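You operate a simulated robot arm through the tools that you are given. There is no shell and no other tool. Be economical: measure what you need, move in short steps, check, and stop when the job is done.

The job below is to be done with a simulated robot arm. You get a single attempt, and the scene is never put back.

TASK
Fetch the green split link from the blue cabinet and press it shut.
Fine: release the press after.

It is judged by the outcome, as a careful person would: the job done as asked, and still so three seconds after it is handed in. It fails if anything else is knocked over, pushed out of place, dropped, spilled or broken.

THE ROBOT
A 7-joint arm with a two-finger parallel gripper on a trunk, on a base that drives. Base frame: it is fixed to the floor where the robot stands at the start and does not move with it; the origin is under the middle of the robot, x ahead of it, y to its left, z up; the surface under the hand at the start is at about z = 920. Lengths are in mm, angles in rad, forces in N, time in s.
With the tool pointing down near the work surface it reaches from about 180 to 720 mm from the robot's upright axis, wherever it stands. Its first joint turns from -2.897 to 2.897 rad. Places, roughly: nest of the press slide [500, -1600, 900]; press knob [300, -1600, 900]; press slide [500, -1500, 900]. Payload 1.57 kg.
Tool frame: the origin (TCP) lies between the finger pads and is the grasp point; the fingertips stand 30 mm ahead of it; z points along the fingers, y is the line along which they close. Largest opening 110 mm; finger width 24, thickness 12; the body of the gripper, 48 by 112 mm, starts 78 mm behind the TCP.
Orientation is told as [roll, pitch, yaw] about the base's x, y, z axes, in that order, counted from this pose: with the fingers straight down and closing along the base's y, the tool's x points along the base's -x, its y along +y and its z along -z.

THE INTERFACE
- The arm moves only by the tool nudge_tool. Its argument "rows" is a list of rows, each an object of numbers (a shift or turn left out is 0, a gripper value left out holds the last): "gripper": the closure in counts, from 0 (fully open) to 255 (shut); "x", "y", "z": the shift along the tool's x, y, z in m; "ax", "ay", "az": the turn, a rotation vector about the tool's x, y, z in rad. In form: [{"gripper": .., "x": .., "y": .., "z": .., "ax": .., "ay": .., "az": ..}, ...]. A call has 1 to 20 rows; each row is the pose to reach, as a shift and turn from the pose commanded when the call began, along the tool's axes at that moment. Each row takes 0.2 s and may step no farther than 50 mm and 0.15 rad from the row before; otherwise, or with a gripper value out of range, the whole call is refused. Where a pose cannot be reached the arm comes as near as it can. A force on the tool above 50 N (or 10 N above the force at the start of the call, whichever is more), or a blocked arm, ends the call early, and 0.2 s more pass. Each finger travels about 45 mm/s and halts on what it meets, pressing with about 27 N; the grip force reading is that of the motor and also rises with nothing between the fingers. The clock runs only during rows and for 0.2 s after the last one: add rows that repeat a pose to give the fingers time. The reply holds the time, the measured pose of the TCP, the force on the tool along the base axes, the opening and the grip force, in the units named above and with some noise, with the torque about the TCP (base axes, N m) and any sound that the robot's microphone picked up.
- Cameras (640 x 400 px; columns grow to the right, rows downward): "scene" is now at [20.2, 134.7, 1535.8]; the picture's right is [-0.20, -0.98, 0.00], its down [-0.70, 0.14, -0.70] and it looks along [0.68, -0.14, -0.72] (base axes); focal length 296 px, centre (320, 200). "wrist" rides on the gripper at [70, 16, -141] in the tool frame; the picture's right is [-0.23, 0.97, 0.00], its down [-0.86, -0.20, -0.48] and it looks along [-0.47, -0.11, 0.88] (tool axes); focal length 222 px, centre (320, 200). There is no depth. A picture from a camera that has moved, and an enlarged one, comes with that camera's place and axes in the base frame and with its lens.
- camera(camera): a new picture of that camera. No time passes.
- slide_trunk(by): slides the trunk up (or, below 0, down) by that many mm; the arm and the scene camera ride with it, the base frame stays. It gives what a move gives, with no picture.
- roll_base(legs): drives the robot by 1 to 6 legs, each [ahead, turn to the left] in mm and rad, along the robot's own axes; the way and the turn of a leg run together, so that a leg with both is an arc; at most 1500 mm and 3.142 rad a leg. The arm and the cameras ride along, it lands a little off, and it stops where it bumps. It gives what a move gives.
- turn_head(pan, tilt): turns the head with the scene camera to pan (to the left, within 2.705 rad either way) and tilt (down, from -0.506 to 1.204), counted from straight ahead of the robot. It gives what a move gives.
- close_up(camera, box): a new picture of the part [left, top, right, bottom] of that camera's present view, enlarged. No time passes.
- close_job(): hands the job in; it is judged then, once.

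Work in short steps. Places have to be worked out from the pictures, the camera data and where the tool is seen: move nearer, look again, correct. Check each grasp and each placing, and mend what went wrong. You have 120 turns and 98 pictures in all, those below and enlarged ones among them. Open the gripper and draw the arm clear of the work before you hand the job in, unless the task says otherwise; then end with one line.

The tools are called after "Call:" as a command line: name --argument value ..., lists and objects as JSON in quotes. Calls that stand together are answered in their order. nudge_tool: Moves the arm, as the interface text tells. Its arguments: {"type":"object","properties":{"rows":{"type":"array","items":{"type":"object","properties":{"gripper":{"type":"number"},"x":{"type":"number"},"y":{"type":"number"},"z":{"type":"number"},"ax":{"type":"number"},"ay":{"type":"number"},"az":{"type":"number"}}}}},"required":["rows"]} The other tools are called the same way: slide_trunk (by) slides the trunk up or down; roll_base (legs) drives the base; turn_head (pan, tilt) turns the head that bears the scene camera; camera (camera) takes a picture; close_up (camera, box) takes an enlarged picture of a part of a camera's view; close_job () hands the job in.

At the start:

```text
time: 0.0
ee_pos: [459.3, 48.9, 1150.0]
ee_rot: [0.001, 0.0, 0.003]
ft_force: [-0.2, 0.2, -0.1]
ft_torque: [0.01, 0.01, -0.01]
width: 110.1
finger_force: 0.1
trunk travel left (down, up): [-475.0, 115.0]
robot x, y, heading: [1.2, -2.9, 0.001]
head pan, tilt: [-0.204, 0.799]
```

scene: 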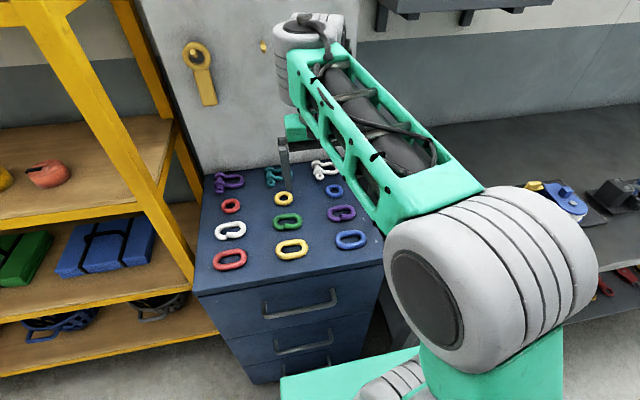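
wrist: 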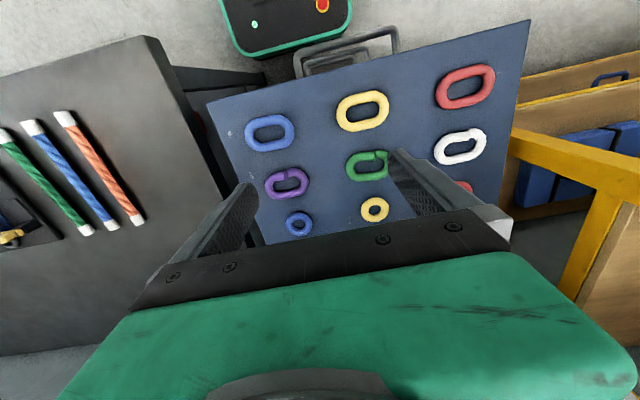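

I'll look closely at the links on the cabinet and at where the press stands.

Call:
close_up --camera "scene" --box '[200, 150, 400, 275]'

Call:
close_up --camera "wrist" --box '[220, 60, 520, 250]'

Call:
turn_head --pan -1.3 --tilt 0.5

```text
3.20 times, centred on (300, 212) of scene
camera zoom: at [20.2, 134.7, 1535.8], right [-0.2, -0.98, 0.0], down [-0.7, 0.14, -0.7], along [0.68, -0.14, -0.72], focal length 946 px, centre (384, 160)
```

zoom: 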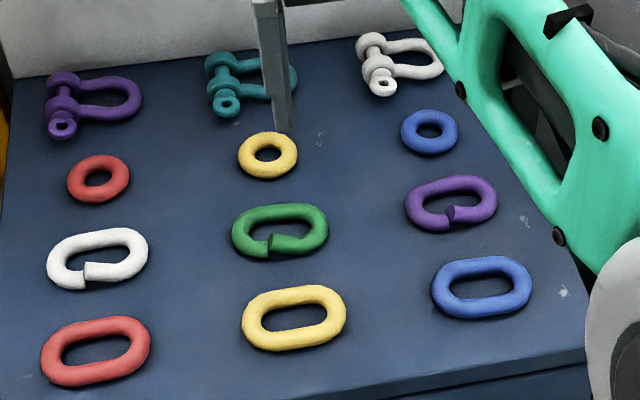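

```text
2.11 times, centred on (370, 155) of wrist
camera zoom: at [388.8, 65.5, 1291.8], right [0.22, 0.97, 0.0], down [0.86, -0.2, 0.48], along [0.47, -0.11, -0.88], focal length 468 px, centre (215, 295)
```

zoom: 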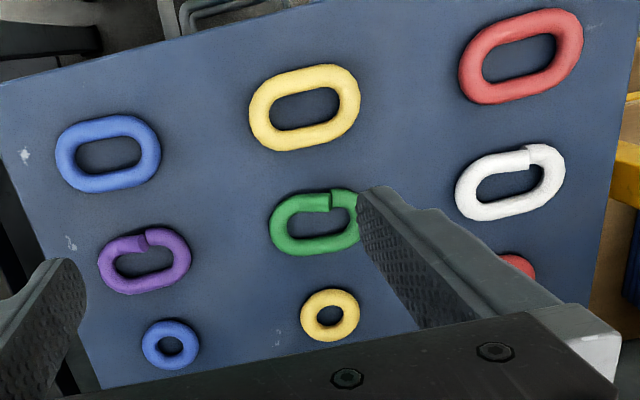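

```text
time: 1.3
ee_pos: [459.1, 48.2, 1150.1]
ee_rot: [0.0, 0.0, 0.002]
ft_force: [0.3, -0.1, 0.9]
ft_torque: [-0.04, -0.01, 0.0]
width: 110.0
finger_force: 0.1
trunk travel left (down, up): [-475.0, 115.0]
robot x, y, heading: [-1.7, 0.4, -0.001]
head pan, tilt: [-1.3, 0.499]
```

Call:
camera --camera "scene"

```text
93 pictures are left
camera scene: at [-34.4, 63.4, 1561.8], right [-0.96, -0.27, 0.0], down [-0.13, 0.46, -0.88], along [0.24, -0.85, -0.48], focal length 296 px, centre (320, 200)
```

scene: 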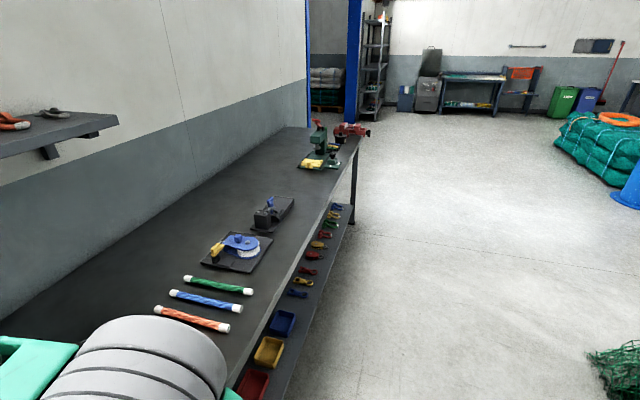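

The press is the assembly far along the bench. A close-up costs nothing in time.

Call:
close_up --camera "scene" --box '[270, 105, 390, 180]'

```text
5.33 times, centred on (330, 142) of scene
camera zoom: at [-34.4, 63.4, 1561.8], right [-0.96, -0.27, 0.0], down [-0.13, 0.46, -0.88], along [0.24, -0.85, -0.48], focal length 1576 px, centre (267, 507)
```

zoom: 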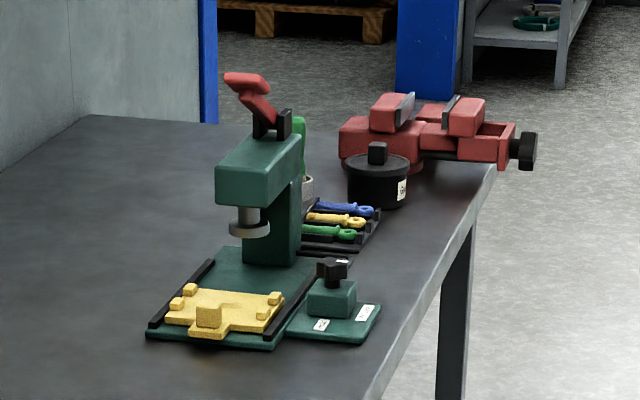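

Before I pick the link I want the nest's shape, so I'll zoom in on it.

Call:
close_up --camera "scene" --box '[294, 148, 346, 174]'

```text
12.31 times, centred on (320, 161) of scene
camera zoom: at [-34.4, 63.4, 1561.8], right [-0.96, -0.27, 0.0], down [-0.13, 0.46, -0.88], along [0.24, -0.85, -0.48], focal length 3638 px, centre (320, 680)
```

zoom: 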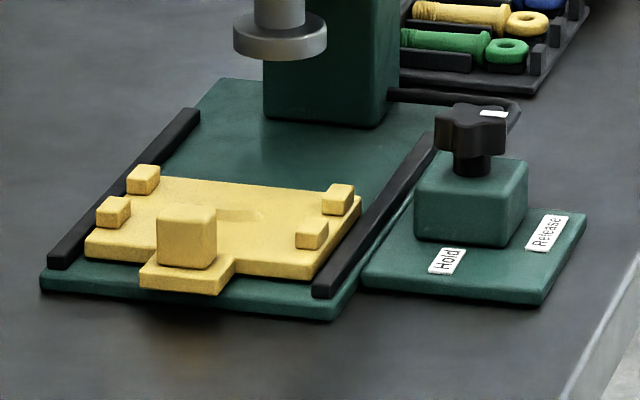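

The nest has four corner posts and its long axis runs along x, so a grip across the link's straight sides suits it. I put the link at [537, 115, ~925] with its long axis along y. I'll move above it, yaw by 90° and partly close the fingers.

Call:
nudge_tool --rows '[{"x": -0.007, "y": 0.006, "z": 0.01, "az": -0.143, "gripper": 60}, {"x": -0.014, "y": 0.012, "z": 0.02, "az": -0.286}, {"x": -0.021, "y": 0.018, "z": 0.03, "az": -0.428}, {"x": -0.028, "y": 0.024, "z": 0.04, "az": -0.571}, {"x": -0.035, "y": 0.03, "z": 0.05, "az": -0.714}, {"x": -0.042, "y": 0.036, "z": 0.06, "az": -0.857}, {"x": -0.049, "y": 0.042, "z": 0.07, "az": -1.0}, {"x": -0.056, "y": 0.048, "z": 0.08, "az": -1.142}, {"x": -0.063, "y": 0.054, "z": 0.09, "az": -1.285}, {"x": -0.07, "y": 0.06, "z": 0.1, "az": -1.428}, {"x": -0.078, "y": 0.067, "z": 0.11, "az": -1.571}, {"x": -0.078, "y": 0.067, "z": 0.11, "az": -1.571}]'

Call:
camera --camera "wrist"

```text
time: 3.9
ee_pos: [536.4, 117.0, 1040.6]
ee_rot: [0.0, 0.001, 1.575]
ft_force: [-0.8, -0.4, -0.3]
ft_torque: [0.02, 0.05, 0.01]
width: 84.3
finger_force: 0.0
trunk travel left (down, up): [-475.0, 115.0]
robot x, y, heading: [0.8, -1.8, 0.001]
head pan, tilt: [-1.3, 0.499]
```

```text
90 pictures are left
camera wrist: at [520.1, 46.5, 1181.5], right [-0.97, 0.22, 0.0], down [0.2, 0.86, 0.48], along [0.11, 0.47, -0.88], focal length 222 px, centre (320, 200)
```

wrist: 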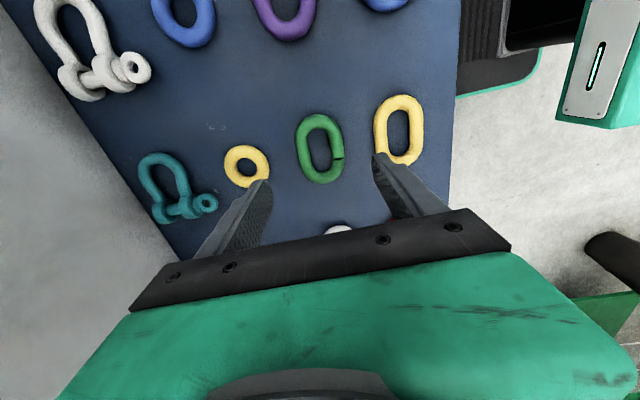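

The link's centre comes out at [536, 115.5], right under the tool, so I'll descend to a TCP z of about 970 and look.

Call:
nudge_tool --rows '[{"z": 0.035}, {"z": 0.07}, {"z": 0.07}]'

Call:
camera --camera "wrist"

```text
time: 4.7
ee_pos: [537.0, 116.5, 969.2]
ee_rot: [0.001, 0.001, 1.575]
ft_force: [-0.4, 0.1, 0.4]
ft_torque: [-0.02, -0.01, -0.01]
width: 84.1
finger_force: 0.1
trunk travel left (down, up): [-475.0, 115.0]
robot x, y, heading: [1.3, -1.0, -0.001]
head pan, tilt: [-1.3, 0.499]
```

```text
89 pictures are left
camera wrist: at [521.1, 46.7, 1111.0], right [-0.97, 0.22, 0.0], down [0.2, 0.86, 0.48], along [0.11, 0.47, -0.88], focal length 222 px, centre (320, 200)
```

wrist: 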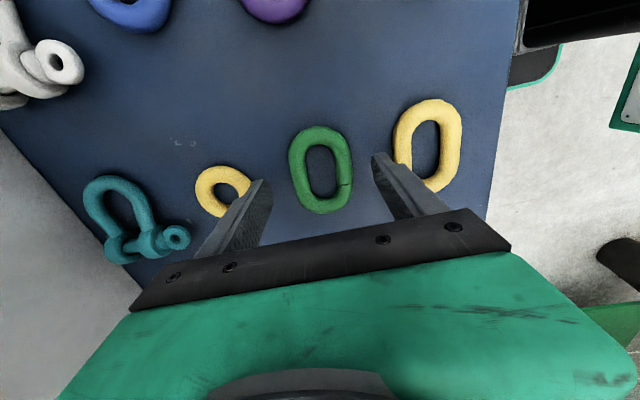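

It is still centred. I'll narrow the fingers to about 70 mm, descend to z ≈ 953 and close.

Call:
nudge_tool --rows '[{"gripper": 90}, {"gripper": 90, "z": 0.008}, {"z": 0.016}, {"z": 0.016, "gripper": 255}, {"z": 0.016}, {"z": 0.016}, {"z": 0.016}, {"z": 0.016}]'

Call:
camera --camera "wrist"

```text
time: 6.5
ee_pos: [537.3, 116.1, 953.4]
ee_rot: [0.002, -0.001, 1.573]
ft_force: [-0.7, 0.4, -0.8]
ft_torque: [-0.06, 0.01, -0.05]
width: 54.2
finger_force: 26.7
trunk travel left (down, up): [-475.0, 115.0]
robot x, y, heading: [1.9, -0.6, -0.005]
head pan, tilt: [-1.3, 0.499]
```

```text
88 pictures are left
camera wrist: at [521.2, 47.0, 1095.2], right [-0.97, 0.22, 0.0], down [0.2, 0.86, 0.48], along [0.11, 0.47, -0.88], focal length 222 px, centre (320, 200)
```

wrist: 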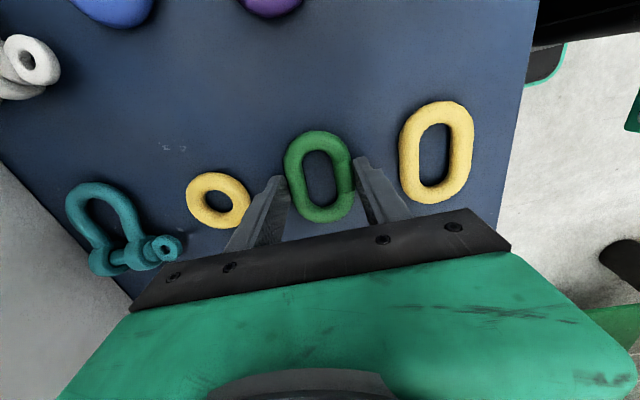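

The grip holds at 54 mm, so I'll lift and check that the link comes along.

Call:
nudge_tool --rows '[{"z": -0.02}, {"z": -0.05}, {"z": -0.1}, {"z": -0.15}, {"z": -0.19}, {"z": -0.19}]'

Call:
camera --camera "wrist"

```text
time: 7.9
ee_pos: [538.6, 117.2, 1144.5]
ee_rot: [0.0, 0.002, 1.573]
ft_force: [0.4, -0.1, -1.9]
ft_torque: [0.04, -0.01, 0.01]
width: 53.8
finger_force: 27.4
trunk travel left (down, up): [-475.0, 115.0]
robot x, y, heading: [-1.0, -3.5, -0.001]
head pan, tilt: [-1.3, 0.499]
```

```text
87 pictures are left
camera wrist: at [522.6, 47.5, 1286.2], right [-0.97, 0.22, 0.0], down [0.2, 0.86, 0.48], along [0.11, 0.47, -0.88], focal length 222 px, centre (320, 200)
```

wrist: 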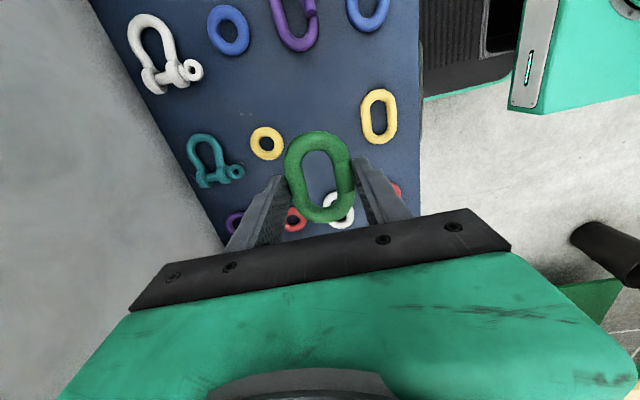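

The link is held. I'll turn the yaw back and draw the arm in before driving.

Call:
nudge_tool --rows '[{"y": 0.01, "az": 0.143}, {"y": 0.025, "az": 0.286}, {"y": 0.04, "az": 0.428}, {"y": 0.055, "az": 0.571}, {"y": 0.07, "az": 0.714}, {"y": 0.085, "az": 0.857}, {"y": 0.1, "az": 1.0}, {"y": 0.11, "x": 0.02, "az": 1.142}, {"y": 0.12, "x": 0.04, "az": 1.285}, {"y": 0.13, "x": 0.07, "az": 1.428}, {"y": 0.14, "x": 0.1, "az": 1.571}, {"y": 0.14, "x": 0.1, "az": 1.571}]'

Call:
roll_base --legs '[[-200, 0]]'

Call:
camera --camera "scene"

```text
time: 10.5
ee_pos: [394.6, 16.7, 1144.5]
ee_rot: [0.001, 0.0, 0.003]
ft_force: [-1.0, -0.5, -1.4]
ft_torque: [0.04, 0.03, -0.02]
width: 53.9
finger_force: 26.7
trunk travel left (down, up): [-475.0, 115.0]
robot x, y, heading: [-0.7, -1.4, 0.002]
head pan, tilt: [-1.3, 0.499]
```

```text
time: 12.1
ee_pos: [200.5, 17.3, 1144.2]
ee_rot: [-0.001, -0.001, 0.005]
ft_force: [-0.7, 1.0, -1.9]
ft_torque: [0.0, 0.0, 0.0]
width: 53.9
finger_force: 27.3
trunk travel left (down, up): [-475.0, 115.0]
robot x, y, heading: [-198.1, -0.5, 0.001]
head pan, tilt: [-1.3, 0.499]
```

```text
86 pictures are left
camera scene: at [-230.0, 63.4, 1561.8], right [-0.96, -0.27, 0.0], down [-0.13, 0.46, -0.88], along [0.23, -0.85, -0.48], focal length 296 px, centre (320, 200)
```

scene: 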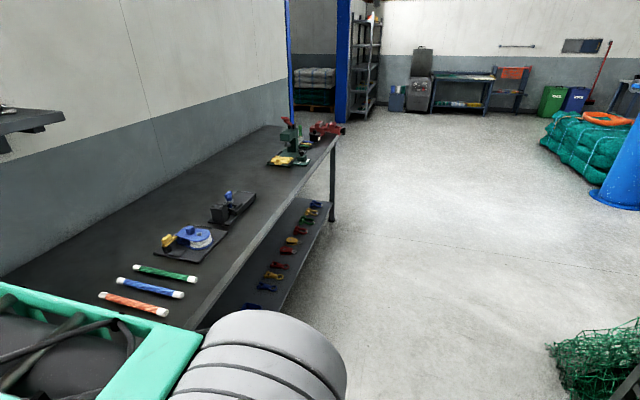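

The aisle is clear, so I'll turn right, drive 1550 mm, turn back to face the bench and point the head at the press.

Call:
roll_base --legs '[[0, -1.571], [1500, 0], [50, 0], [0, 1.571]]'

Call:
turn_head --pan -0.1 --tilt 0.75

Call:
camera --camera "scene"

```text
time: 27.5
ee_pos: [246.1, -1498.8, 1143.1]
ee_rot: [-0.001, 0.001, 0.031]
ft_force: [0.0, -0.6, -2.6]
ft_torque: [0.0, -0.01, -0.01]
width: 53.4
finger_force: 26.8
trunk travel left (down, up): [-475.0, 115.0]
robot x, y, heading: [-150.0, -1526.2, 0.027]
head pan, tilt: [-1.3, 0.499]
```

```text
time: 28.9
ee_pos: [246.3, -1498.6, 1145.1]
ee_rot: [-0.001, -0.001, 0.031]
ft_force: [0.0, 0.0, -2.4]
ft_torque: [0.03, 0.02, -0.03]
width: 53.3
finger_force: 27.1
trunk travel left (down, up): [-475.0, 115.0]
robot x, y, heading: [-149.6, -1532.9, 0.028]
head pan, tilt: [-0.099, 0.75]
```

```text
85 pictures are left
camera scene: at [-128.6, -1382.6, 1539.9], right [-0.07, -1.0, 0.0], down [-0.68, 0.05, -0.73], along [0.73, -0.05, -0.68], focal length 296 px, centre (320, 200)
```

scene: 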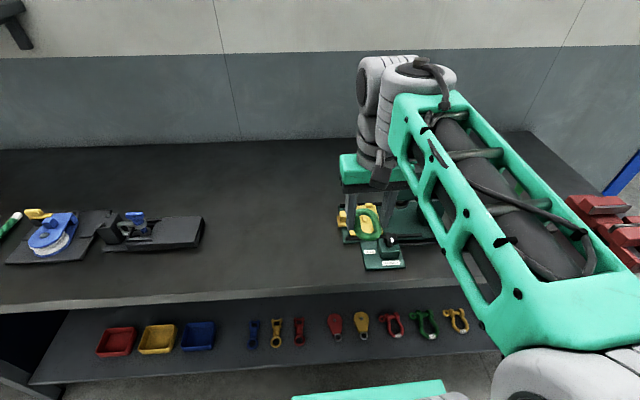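

The arm partly hides the press, so I'll swing it 200 mm to the right for a clear look.

Call:
nudge_tool --rows '[{"y": -0.05}, {"y": -0.1}, {"y": -0.15}, {"y": -0.2}, {"y": -0.25}, {"y": -0.25}]'

Call:
close_up --camera "scene" --box '[310, 140, 470, 280]'

```text
time: 30.3
ee_pos: [250.6, -1747.1, 1143.1]
ee_rot: [0.0, 0.001, 0.031]
ft_force: [0.3, -0.6, -3.9]
ft_torque: [0.01, -0.01, -0.01]
width: 53.5
finger_force: 26.7
trunk travel left (down, up): [-475.0, 115.0]
robot x, y, heading: [-150.2, -1529.6, 0.03]
head pan, tilt: [-0.099, 0.75]
```

```text
2.86 times, centred on (390, 210) of scene
camera zoom: at [-128.6, -1383.0, 1539.9], right [-0.07, -1.0, 0.0], down [-0.68, 0.05, -0.73], along [0.73, -0.05, -0.68], focal length 844 px, centre (120, 171)
```

zoom: 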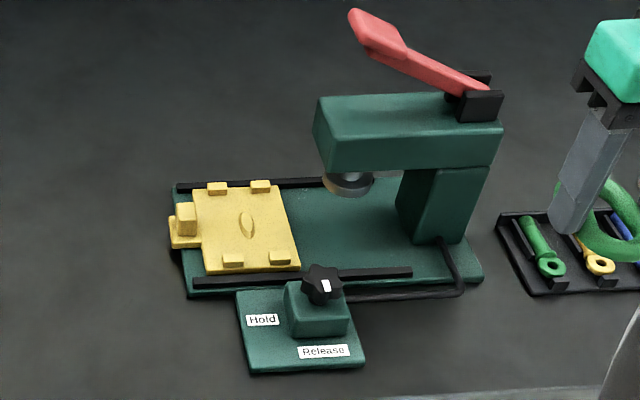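

The layout is clear: a yellow nest on the slide with its long axis along x, a press with a red lever, and a Hold/Release knob whose mark points to Release. I'll move 100 mm closer, square up, and view from the wrist to triangulate.

Call:
roll_base --legs '[[100, -0.028]]'

Call:
close_up --camera "scene" --box '[310, 140, 490, 300]'

Call:
camera --camera "wrist"

```text
time: 31.4
ee_pos: [343.3, -1757.2, 1142.9]
ee_rot: [0.001, 0.0, 0.001]
ft_force: [0.5, 0.0, -2.8]
ft_torque: [-0.02, 0.0, 0.02]
width: 53.8
finger_force: 26.7
trunk travel left (down, up): [-475.0, 115.0]
robot x, y, heading: [-51.3, -1526.3, -0.002]
head pan, tilt: [-0.099, 0.75]
```

```text
2.50 times, centred on (400, 220) of scene
camera zoom: at [-24.4, -1382.2, 1539.8], right [-0.1, -0.99, 0.0], down [-0.68, 0.07, -0.73], along [0.73, -0.07, -0.68], focal length 739 px, centre (120, 150)
```

zoom: 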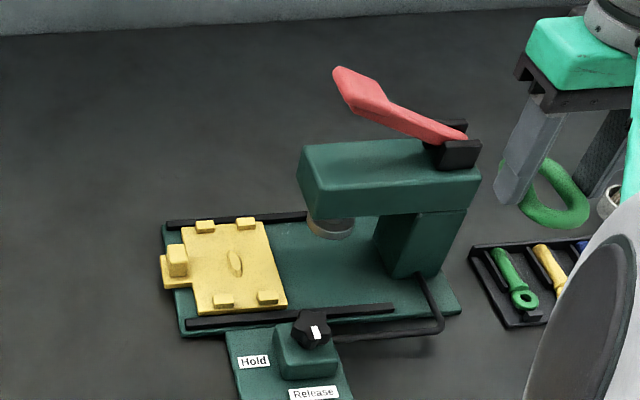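

```text
82 pictures are left
camera wrist: at [274.2, -1741.3, 1284.7], right [0.23, 0.97, 0.0], down [0.86, -0.2, 0.48], along [0.47, -0.11, -0.88], focal length 222 px, centre (320, 200)
```

wrist: 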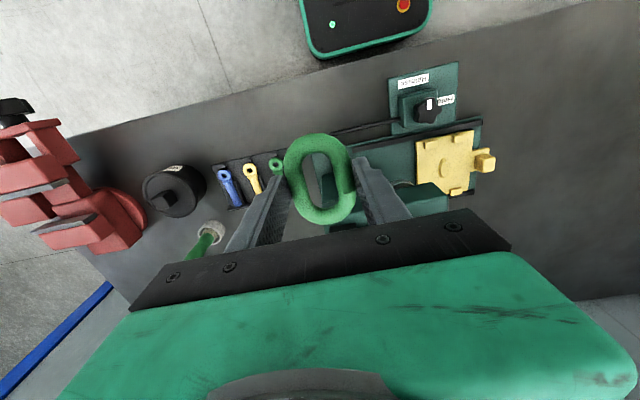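

Triangulating puts the nest's centre at about [465, -1553, 904]. The press head's front face looks to be near y ≈ -1609, which is tight against the 112 mm wide gripper body, so I'll hover higher and further out and measure it.

Call:
nudge_tool --rows '[{"y": 0.05}, {"y": 0.1}, {"y": 0.15}, {"y": 0.2}, {"y": 0.235, "x": -0.02}, {"y": 0.24, "x": -0.06}, {"y": 0.24, "x": -0.1}, {"y": 0.24, "x": -0.1}]'

Call:
camera --camera "wrist"

Call:
camera --camera "scene"

```text
time: 33.2
ee_pos: [443.9, -1519.1, 1141.3]
ee_rot: [0.0, 0.0, 0.002]
ft_force: [0.7, -0.3, -2.8]
ft_torque: [-0.03, 0.03, 0.01]
width: 53.4
finger_force: 27.0
trunk travel left (down, up): [-475.0, 115.0]
robot x, y, heading: [-47.4, -1527.0, -0.001]
head pan, tilt: [-0.099, 0.75]
```

```text
81 pictures are left
camera wrist: at [373.2, -1502.9, 1283.5], right [0.23, 0.97, 0.0], down [0.86, -0.2, 0.48], along [0.47, -0.11, -0.88], focal length 222 px, centre (320, 200)
```

wrist: 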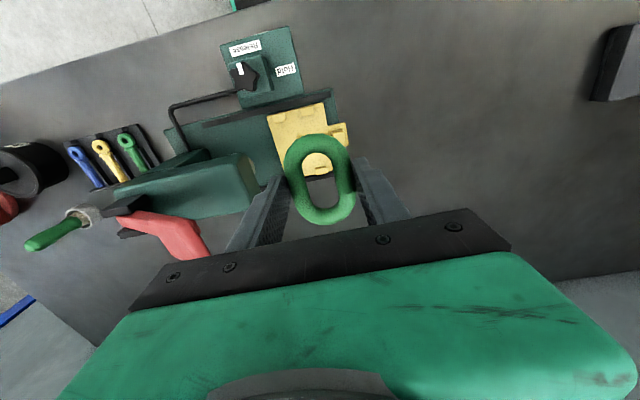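

```text
80 pictures are left
camera scene: at [-24.7, -1381.9, 1539.8], right [-0.1, -0.99, 0.0], down [-0.68, 0.07, -0.73], along [0.73, -0.07, -0.68], focal length 296 px, centre (320, 200)
```

scene: 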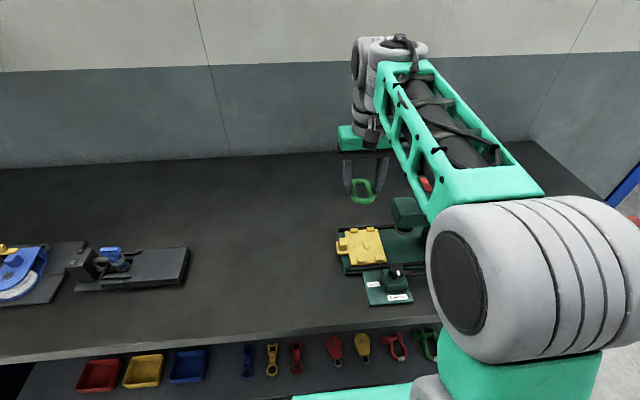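

I'll zoom in on the press head from the wrist.

Call:
close_up --camera "wrist" --box '[110, 90, 370, 260]'

```text
2.35 times, centred on (240, 175) of wrist
camera zoom: at [373.2, -1502.9, 1283.5], right [0.23, 0.97, 0.0], down [0.86, -0.2, 0.48], along [0.47, -0.11, -0.88], focal length 523 px, centre (508, 259)
```

zoom: 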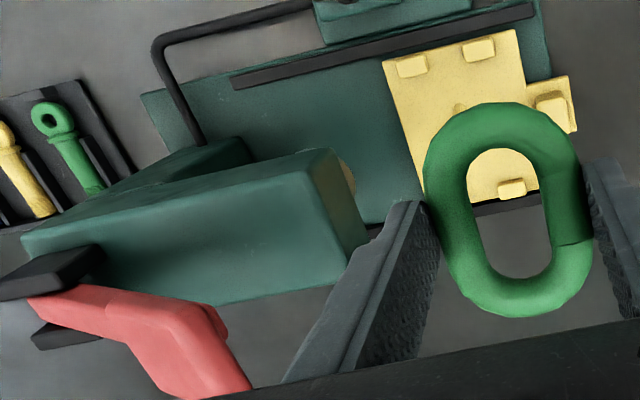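

Call:
close_up --camera "scene" --box '[330, 180, 440, 310]'

```text
3.08 times, centred on (385, 245) of scene
camera zoom: at [-24.7, -1381.9, 1539.8], right [-0.1, -0.99, 0.0], down [-0.68, 0.07, -0.73], along [0.73, -0.07, -0.68], focal length 909 px, centre (120, 62)
```

zoom: 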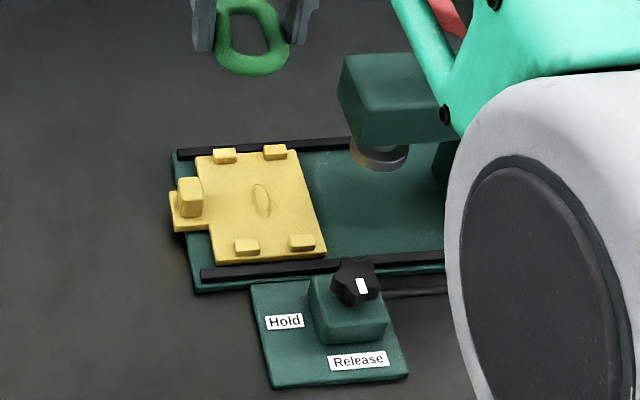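

The press head's front face is at y ≈ -1606 and spans z of about 1015–1059, so a straight descent would brush it. I'll tilt the tool 0.12 rad so the gripper body leans to +y, then hover low over the nest.

Call:
nudge_tool --rows '[{"ax": 0.06, "x": -0.01, "y": 0.0, "z": 0.02}, {"ax": 0.12, "x": -0.021, "y": -0.005, "z": 0.05}, {"ax": 0.12, "x": -0.021, "y": -0.02, "z": 0.08}, {"ax": 0.12, "x": -0.021, "y": -0.031, "z": 0.11}, {"ax": 0.12, "x": -0.021, "y": -0.031, "z": 0.13}, {"ax": 0.12, "x": -0.021, "y": -0.031, "z": 0.13}]'

Call:
camera --camera "wrist"

Call:
close_up --camera "scene" --box '[310, 140, 450, 280]'

```text
time: 34.6
ee_pos: [463.9, -1549.1, 1011.3]
ee_rot: [-0.12, 0.001, 0.002]
ft_force: [-0.3, -0.1, -2.0]
ft_torque: [0.0, 0.01, 0.02]
width: 53.3
finger_force: 27.0
trunk travel left (down, up): [-475.0, 115.0]
robot x, y, heading: [-50.9, -1524.5, -0.004]
head pan, tilt: [-0.099, 0.75]
```

```text
77 pictures are left
camera wrist: at [394.7, -1515.5, 1150.9], right [0.23, 0.97, -0.12], down [0.86, -0.14, 0.5], along [0.47, -0.21, -0.86], focal length 222 px, centre (320, 200)
```

wrist: 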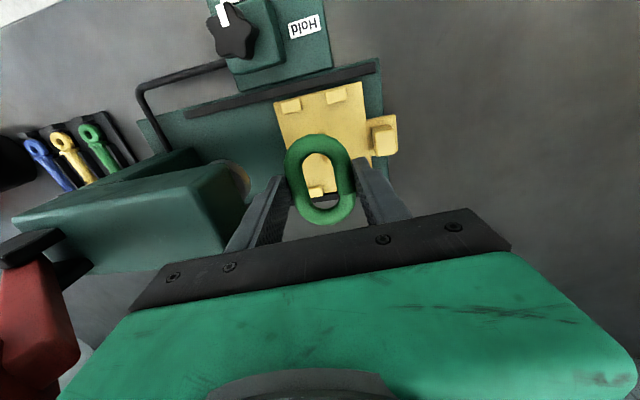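

```text
2.86 times, centred on (380, 210) of scene
camera zoom: at [-24.9, -1381.9, 1539.8], right [-0.1, -0.99, 0.0], down [-0.68, 0.07, -0.73], along [0.73, -0.07, -0.68], focal length 844 px, centre (149, 171)
```

zoom: 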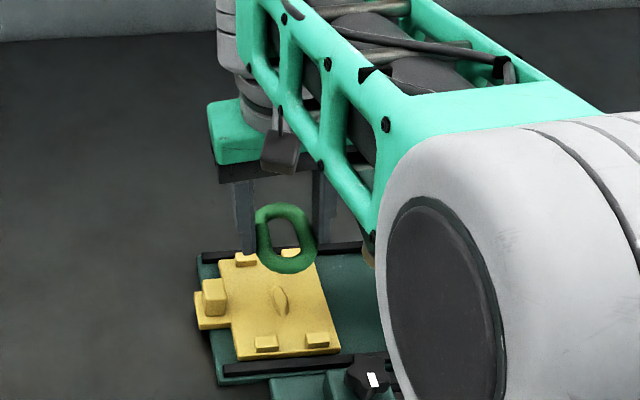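

I need the nest centre precisely, because the link (81 mm) fits closely between the posts. I'll zoom the wrist view.

Call:
close_up --camera "wrist" --box '[250, 70, 410, 230]'

Call:
close_up --camera "scene" --box '[370, 205, 440, 275]'

```text
2.50 times, centred on (330, 150) of wrist
camera zoom: at [394.7, -1515.5, 1150.9], right [0.23, 0.97, -0.12], down [0.86, -0.14, 0.5], along [0.47, -0.21, -0.86], focal length 555 px, centre (295, 325)
```

zoom: 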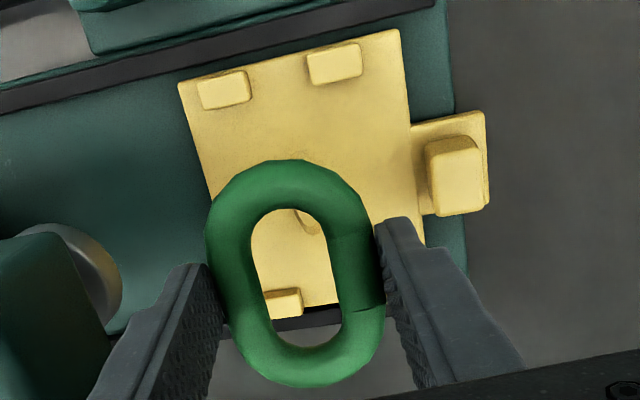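

```text
5.71 times, centred on (405, 240) of scene
camera zoom: at [-24.9, -1381.9, 1539.8], right [-0.1, -0.99, 0.0], down [-0.68, 0.07, -0.73], along [0.73, -0.07, -0.68], focal length 1689 px, centre (-166, -29)
```

zoom: 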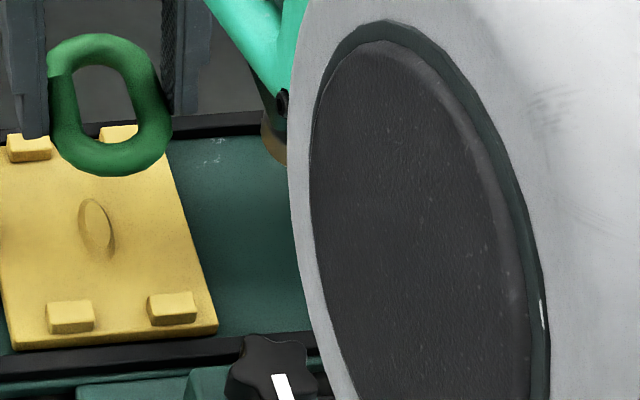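

In the wrist frame the nest centre is about x 464.5, y -1556, and the link sits about 4 mm to +x of the TCP. I'll add a little tilt (to 0.15), correct the position and descend to z ≈ 955.

Call:
nudge_tool --rows '[{"x": 0.003, "y": 0.0, "z": 0.015, "ax": 0.03}, {"x": 0.003, "y": 0.0017, "z": 0.036, "ax": 0.03}, {"x": 0.003, "y": 0.0037, "z": 0.056, "ax": 0.03}, {"x": 0.003, "y": 0.0037, "z": 0.056, "ax": 0.03}]'

Call:
camera --camera "wrist"

Call:
close_up --camera "scene" --box '[330, 160, 450, 280]'

```text
time: 35.6
ee_pos: [461.4, -1551.3, 957.1]
ee_rot: [-0.15, -0.001, 0.0]
ft_force: [-0.3, 0.1, -2.6]
ft_torque: [0.01, 0.04, 0.05]
width: 53.4
finger_force: 27.1
trunk travel left (down, up): [-475.0, 115.0]
robot x, y, heading: [-46.4, -1529.0, 0.001]
head pan, tilt: [-0.099, 0.75]
```

```text
73 pictures are left
camera wrist: at [392.0, -1513.7, 1094.6], right [0.23, 0.96, -0.15], down [0.86, -0.13, 0.5], along [0.47, -0.24, -0.85], focal length 222 px, centre (320, 200)
```

wrist: 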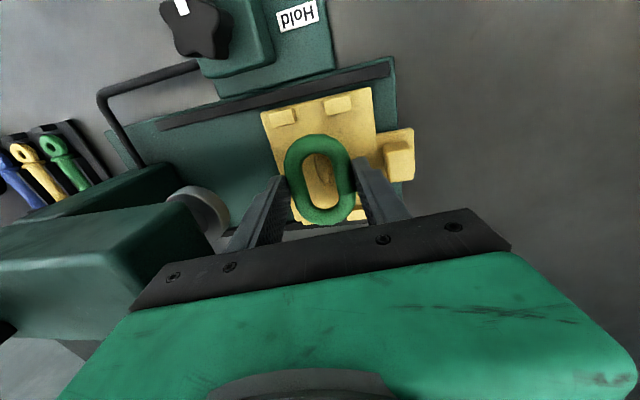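

```text
3.33 times, centred on (390, 220) of scene
camera zoom: at [-24.8, -1381.9, 1539.8], right [-0.1, -0.99, 0.0], down [-0.68, 0.07, -0.73], along [0.73, -0.07, -0.68], focal length 985 px, centre (87, 133)
```

zoom: 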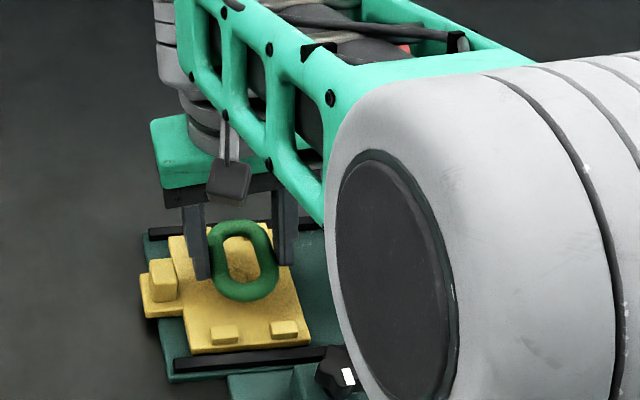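

Call:
close_up --camera "wrist" --box '[250, 80, 420, 240]'

```text
2.50 times, centred on (335, 160) of wrist
camera zoom: at [392.0, -1513.7, 1094.6], right [0.23, 0.96, -0.15], down [0.86, -0.13, 0.5], along [0.47, -0.24, -0.85], focal length 555 px, centre (282, 300)
```

zoom: 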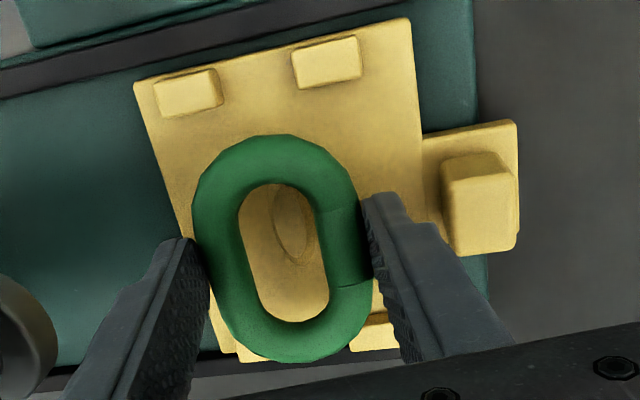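

The boss reads [466, -1556] and the posts span 421–509, so the link centre is aligned to within about 1 mm. I'll lower it to just about contact.

Call:
nudge_tool --rows '[{"y": 0.0, "z": 0.008}, {"y": 0.0011, "z": 0.016}, {"y": 0.0013, "z": 0.018}, {"y": 0.0013, "z": 0.018}]'

Call:
close_up --camera "wrist" --box '[250, 80, 420, 240]'

```text
time: 36.6
ee_pos: [461.1, -1553.0, 938.9]
ee_rot: [-0.149, 0.0, 0.002]
ft_force: [0.1, -1.0, -2.9]
ft_torque: [0.02, -0.03, 0.02]
width: 53.5
finger_force: 27.5
trunk travel left (down, up): [-475.0, 115.0]
robot x, y, heading: [-52.0, -1531.6, -0.001]
head pan, tilt: [-0.099, 0.75]
```

```text
2.50 times, centred on (335, 160) of wrist
camera zoom: at [391.9, -1515.4, 1076.9], right [0.23, 0.96, -0.15], down [0.86, -0.12, 0.5], along [0.47, -0.24, -0.85], focal length 555 px, centre (282, 300)
```

zoom: 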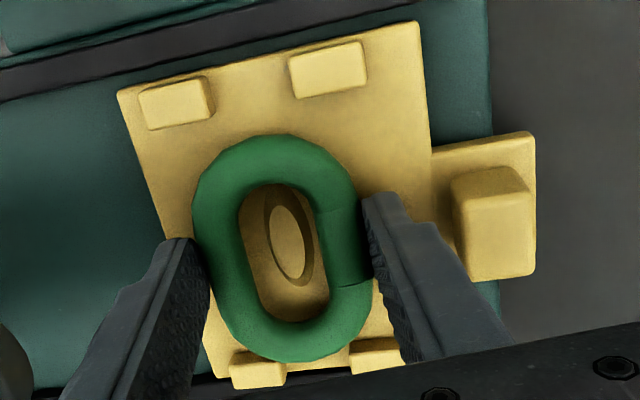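

The alignment holds (link 427–507, posts 421–511) and there is no contact yet. I'll go down in 1.5 mm steps and watch the force.

Call:
nudge_tool --rows '[{"y": 0.0002, "z": 0.0015}, {"y": 0.0004, "z": 0.003}, {"y": 0.0004, "z": 0.003}]'

```text
time: 37.5
ee_pos: [459.7, -1552.8, 937.0]
ee_rot: [-0.149, -0.001, 0.003]
ft_force: [0.4, 1.0, 4.0]
ft_torque: [0.14, -0.03, 0.06]
width: 53.1
finger_force: 27.0
trunk travel left (down, up): [-475.0, 115.0]
robot x, y, heading: [-49.5, -1527.8, -0.001]
head pan, tilt: [-0.099, 0.75]
```

The link's lower side touches the nest. I'll open the fingers slightly, to about 63 mm, to release it.

Call:
nudge_tool --rows '[{"gripper": 128}, {"gripper": 124}, {"gripper": 116}, {"gripper": 108}, {"gripper": 108}]'

Call:
close_up --camera "wrist" --box '[250, 80, 420, 240]'

```text
time: 38.6
ee_pos: [461.5, -1553.4, 937.0]
ee_rot: [-0.15, -0.001, 0.0]
ft_force: [-1.3, -5.4, 5.3]
ft_torque: [0.02, 0.0, 0.01]
width: 58.4
finger_force: 0.1
trunk travel left (down, up): [-475.0, 115.0]
robot x, y, heading: [-50.7, -1526.5, -0.001]
head pan, tilt: [-0.099, 0.75]
```

```text
2.50 times, centred on (335, 160) of wrist
camera zoom: at [391.5, -1516.4, 1074.9], right [0.23, 0.96, -0.14], down [0.85, -0.13, 0.5], along [0.47, -0.24, -0.85], focal length 555 px, centre (282, 300)
```

zoom: 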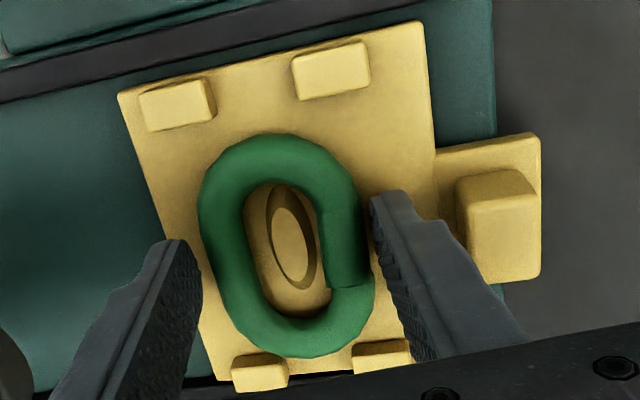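

Released. I'll withdraw along the tool axis and check how the link sits.

Call:
nudge_tool --rows '[{"z": -0.004}, {"z": -0.015}, {"z": -0.04}, {"z": -0.08}, {"z": -0.11}, {"z": -0.11}]'

Call:
close_up --camera "wrist" --box '[220, 50, 420, 240]'

Call:
close_up --camera "scene" --box '[330, 180, 450, 310]'

```text
time: 40.0
ee_pos: [460.8, -1538.8, 1044.9]
ee_rot: [-0.151, -0.001, 0.001]
ft_force: [-0.4, 1.1, 0.5]
ft_torque: [0.01, 0.03, 0.02]
width: 63.5
finger_force: 0.0
trunk travel left (down, up): [-475.0, 115.0]
robot x, y, heading: [-46.6, -1525.5, -0.006]
head pan, tilt: [-0.099, 0.75]
```

```text
2.11 times, centred on (320, 145) of wrist
camera zoom: at [391.4, -1500.9, 1182.5], right [0.23, 0.96, -0.15], down [0.86, -0.13, 0.5], along [0.47, -0.24, -0.85], focal length 468 px, centre (320, 316)
```

zoom: 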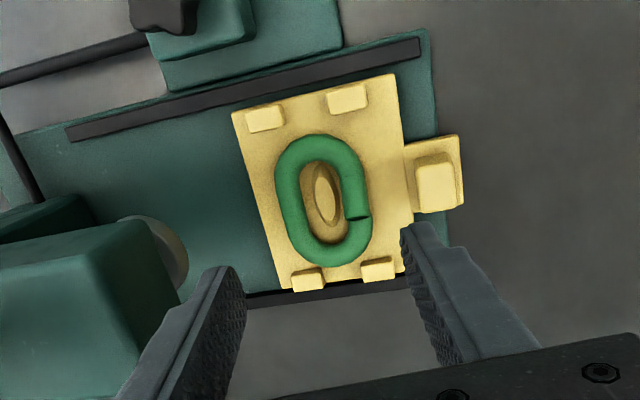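

```text
3.08 times, centred on (390, 245) of scene
camera zoom: at [-25.1, -1381.9, 1539.8], right [-0.1, -0.99, 0.0], down [-0.68, 0.07, -0.73], along [0.73, -0.07, -0.68], focal length 909 px, centre (105, 62)
```

zoom: 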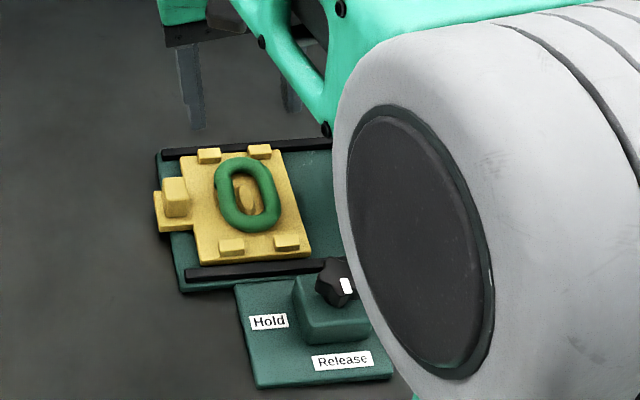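

The link lies around the boss between the posts. Next I'll untilt, move out to +y and close the fingers. Then I'll yaw so the camera is on the +y side, keeping the gripper slim towards the press while it pushes the slide handle (block near [460, -1492]).

Call:
nudge_tool --rows '[{"ax": -0.07, "y": 0.03, "z": -0.03, "gripper": 255}, {"ax": -0.15, "y": 0.07, "z": -0.05}, {"ax": -0.15, "y": 0.1, "z": -0.05}, {"ax": -0.15, "y": 0.1, "z": -0.05}]'

Call:
nudge_tool --rows '[{"az": 0.143}, {"az": 0.286}, {"az": 0.428}, {"az": 0.571}, {"az": 0.714}, {"az": 0.857}, {"az": 1.0}, {"az": 1.142}, {"az": 1.285}, {"az": 1.428}, {"az": 1.571}, {"az": 1.571}]'

Call:
camera --camera "wrist"

Call:
close_up --camera "scene" --box '[320, 180, 480, 310]'

```text
time: 41.0
ee_pos: [460.7, -1430.1, 1079.7]
ee_rot: [0.002, 0.0, 0.0]
ft_force: [-0.2, -0.3, 0.2]
ft_torque: [-0.03, 0.04, 0.0]
width: 0.0
finger_force: 13.2
trunk travel left (down, up): [-475.0, 115.0]
robot x, y, heading: [-45.5, -1525.6, 0.0]
head pan, tilt: [-0.099, 0.75]
```

```text
time: 43.6
ee_pos: [460.7, -1430.6, 1078.1]
ee_rot: [0.0, 0.0, -1.573]
ft_force: [-0.2, -0.8, 0.3]
ft_torque: [-0.01, -0.01, 0.0]
width: 0.0
finger_force: 20.8
trunk travel left (down, up): [-475.0, 115.0]
robot x, y, heading: [-45.8, -1527.6, 0.0]
head pan, tilt: [-0.099, 0.75]
```

```text
66 pictures are left
camera wrist: at [477.4, -1360.0, 1221.1], right [0.97, -0.23, 0.0], down [-0.2, -0.85, 0.48], along [-0.11, -0.47, -0.88], focal length 222 px, centre (320, 200)
```

wrist: 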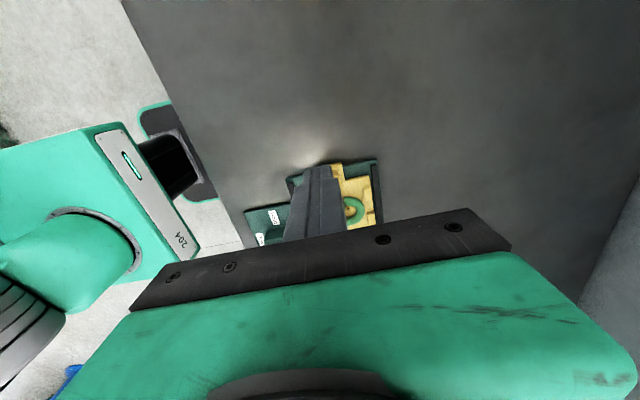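

```text
3.08 times, centred on (400, 245) of scene
camera zoom: at [-25.1, -1381.9, 1539.8], right [-0.1, -0.99, 0.0], down [-0.68, 0.07, -0.73], along [0.73, -0.07, -0.68], focal length 909 px, centre (74, 62)
```

zoom: 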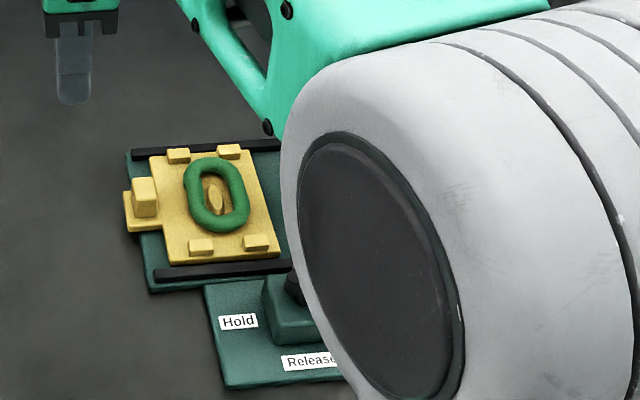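

I'll descend to fingertip z ≈ 915, behind the handle and clear of it, then look.

Call:
nudge_tool --rows '[{"y": 0.003, "z": 0.045}, {"y": 0.003, "z": 0.09}, {"y": 0.003, "z": 0.133}, {"y": 0.003, "z": 0.133, "x": -0.02}, {"y": 0.003, "z": 0.133, "x": -0.02}]'

Call:
close_up --camera "scene" --box '[310, 180, 440, 290]'

Call:
close_up --camera "wrist" --box '[240, 120, 420, 250]'

```text
time: 44.9
ee_pos: [464.7, -1450.1, 946.1]
ee_rot: [0.0, -0.001, -1.57]
ft_force: [0.8, -0.3, 0.0]
ft_torque: [0.0, 0.03, 0.02]
width: 0.1
finger_force: 21.1
trunk travel left (down, up): [-475.0, 115.0]
robot x, y, heading: [-50.1, -1525.3, 0.003]
head pan, tilt: [-0.099, 0.75]
```

```text
3.64 times, centred on (375, 235) of scene
camera zoom: at [-25.2, -1382.2, 1539.9], right [-0.1, -0.99, 0.0], down [-0.68, 0.07, -0.73], along [0.73, -0.07, -0.68], focal length 1075 px, centre (120, 73)
```

zoom: 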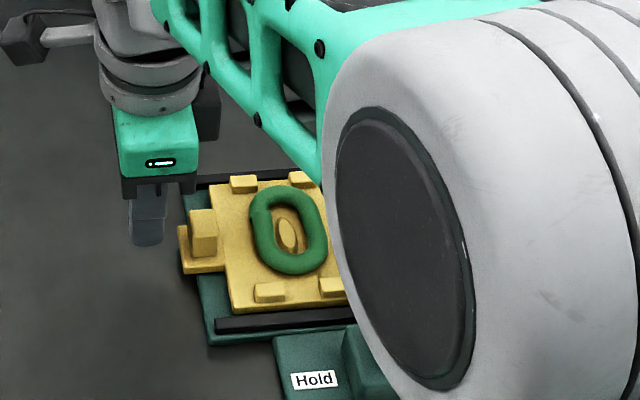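

```text
3.08 times, centred on (330, 185) of wrist
camera zoom: at [480.6, -1380.2, 1087.3], right [0.97, -0.23, 0.0], down [-0.2, -0.86, 0.48], along [-0.11, -0.47, -0.88], focal length 684 px, centre (289, 246)
```

zoom: 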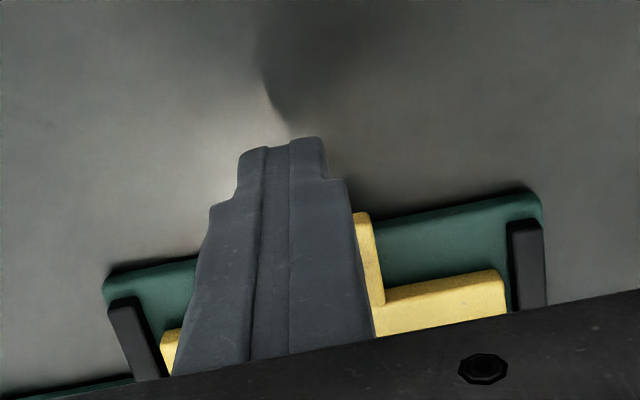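

The finger lines up with the handle. I'll lean the tool 0.1 rad so the wrist stays clear of the lever, then push slowly along -y.

Call:
nudge_tool --rows '[{"ay": -0.05}, {"ay": -0.1}, {"ay": -0.1, "x": -0.006}, {"ay": -0.1, "x": -0.012}, {"ay": -0.1, "x": -0.018}, {"ay": -0.1, "x": -0.024}, {"ay": -0.1, "x": -0.03}, {"ay": -0.1, "x": -0.036}, {"ay": -0.1, "x": -0.042}, {"ay": -0.1, "x": -0.048}, {"ay": -0.1, "x": -0.054}, {"ay": -0.1, "x": -0.06}, {"ay": -0.1, "x": -0.066}, {"ay": -0.1, "x": -0.072}, {"ay": -0.1, "x": -0.078}, {"ay": -0.1, "x": -0.084}, {"ay": -0.1, "x": -0.09}]'

Call:
close_up --camera "scene" --box '[310, 150, 470, 290]'

Call:
camera --camera "wrist"

```text
time: 48.5
ee_pos: [464.2, -1540.5, 945.8]
ee_rot: [0.001, -0.099, -1.57]
ft_force: [0.1, -0.6, 0.6]
ft_torque: [-0.04, -0.03, -0.01]
width: 0.0
finger_force: 20.8
trunk travel left (down, up): [-475.0, 115.0]
robot x, y, heading: [-46.5, -1527.9, -0.002]
head pan, tilt: [-0.099, 0.75]
```

```text
2.86 times, centred on (390, 220) of scene
camera zoom: at [-25.0, -1381.9, 1539.8], right [-0.1, -0.99, 0.0], down [-0.68, 0.07, -0.73], along [0.73, -0.07, -0.68], focal length 844 px, centre (120, 143)
```

zoom: 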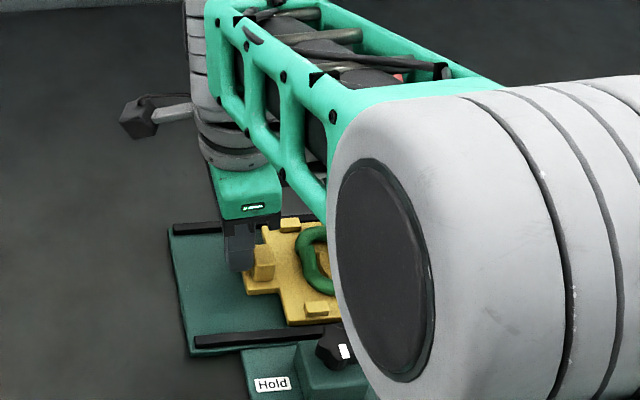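

```text
61 pictures are left
camera wrist: at [480.0, -1456.4, 1080.0], right [0.97, -0.23, 0.02], down [-0.2, -0.8, 0.56], along [-0.11, -0.55, -0.83], focal length 222 px, centre (320, 200)
```

wrist: 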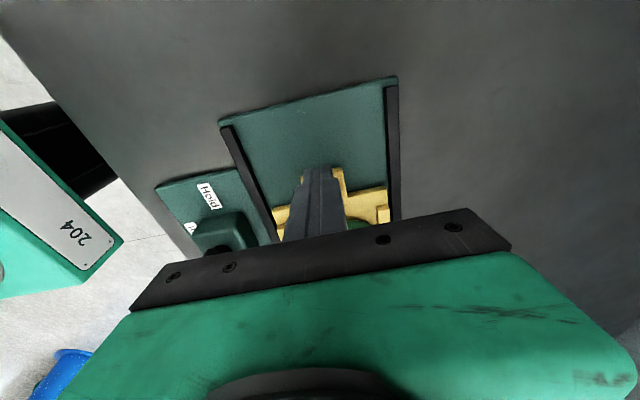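

The slide and link are moving together. I'll push on in small steps and look for a stop.

Call:
nudge_tool --rows '[{"x": -0.004, "z": 0.0004}, {"x": -0.008, "z": 0.0008}, {"x": -0.012, "z": 0.0012}, {"x": -0.016, "z": 0.0016}, {"x": -0.018, "z": 0.0018}]'

Call:
camera --camera "wrist"

Call:
close_up --camera "scene" --box '[340, 190, 440, 290]'

```text
time: 49.6
ee_pos: [464.3, -1558.0, 946.9]
ee_rot: [0.0, -0.099, -1.572]
ft_force: [-0.4, 0.1, 0.4]
ft_torque: [0.02, 0.05, 0.0]
width: 0.1
finger_force: 21.6
trunk travel left (down, up): [-475.0, 115.0]
robot x, y, heading: [-50.0, -1524.9, -0.007]
head pan, tilt: [-0.099, 0.75]
```

```text
60 pictures are left
camera wrist: at [480.5, -1474.4, 1080.7], right [0.97, -0.23, 0.02], down [-0.2, -0.8, 0.56], along [-0.11, -0.55, -0.83], focal length 222 px, centre (320, 200)
```

wrist: 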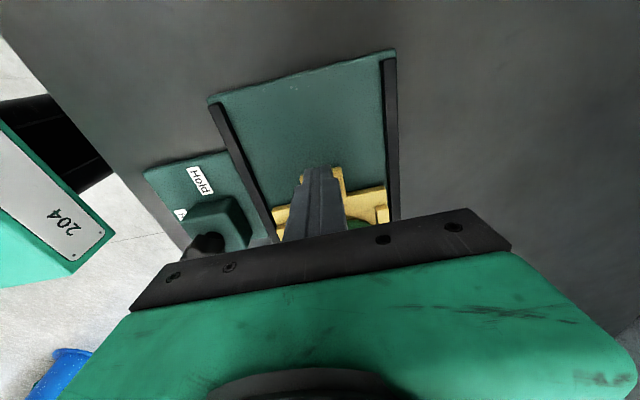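

```text
4.00 times, centred on (390, 240) of scene
camera zoom: at [-25.1, -1381.9, 1539.9], right [-0.1, -0.99, 0.0], down [-0.68, 0.07, -0.73], along [0.73, -0.07, -0.68], focal length 1182 px, centre (40, 40)
```

zoom: 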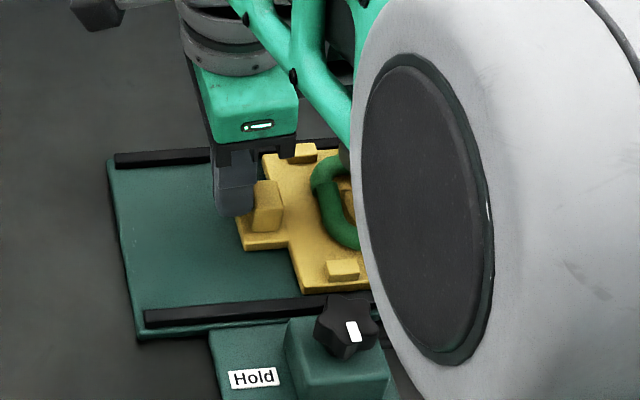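

There is no stop yet: the nest has moved about 90 mm and the ram is near 97 mm. I'll continue carefully.

Call:
nudge_tool --rows '[{"x": -0.002, "z": 0.0002}, {"x": -0.004, "z": 0.0004}, {"x": -0.006, "z": 0.0006}, {"x": -0.007, "z": 0.0007}, {"x": -0.007, "z": 0.0007}]'

```text
time: 50.9
ee_pos: [463.9, -1561.5, 945.5]
ee_rot: [-0.003, -0.102, -1.567]
ft_force: [2.8, 25.6, -5.7]
ft_torque: [0.82, -0.35, 0.05]
width: 0.2
finger_force: 21.3
trunk travel left (down, up): [-475.0, 115.0]
robot x, y, heading: [-51.5, -1525.3, 0.003]
head pan, tilt: [-0.099, 0.75]
```

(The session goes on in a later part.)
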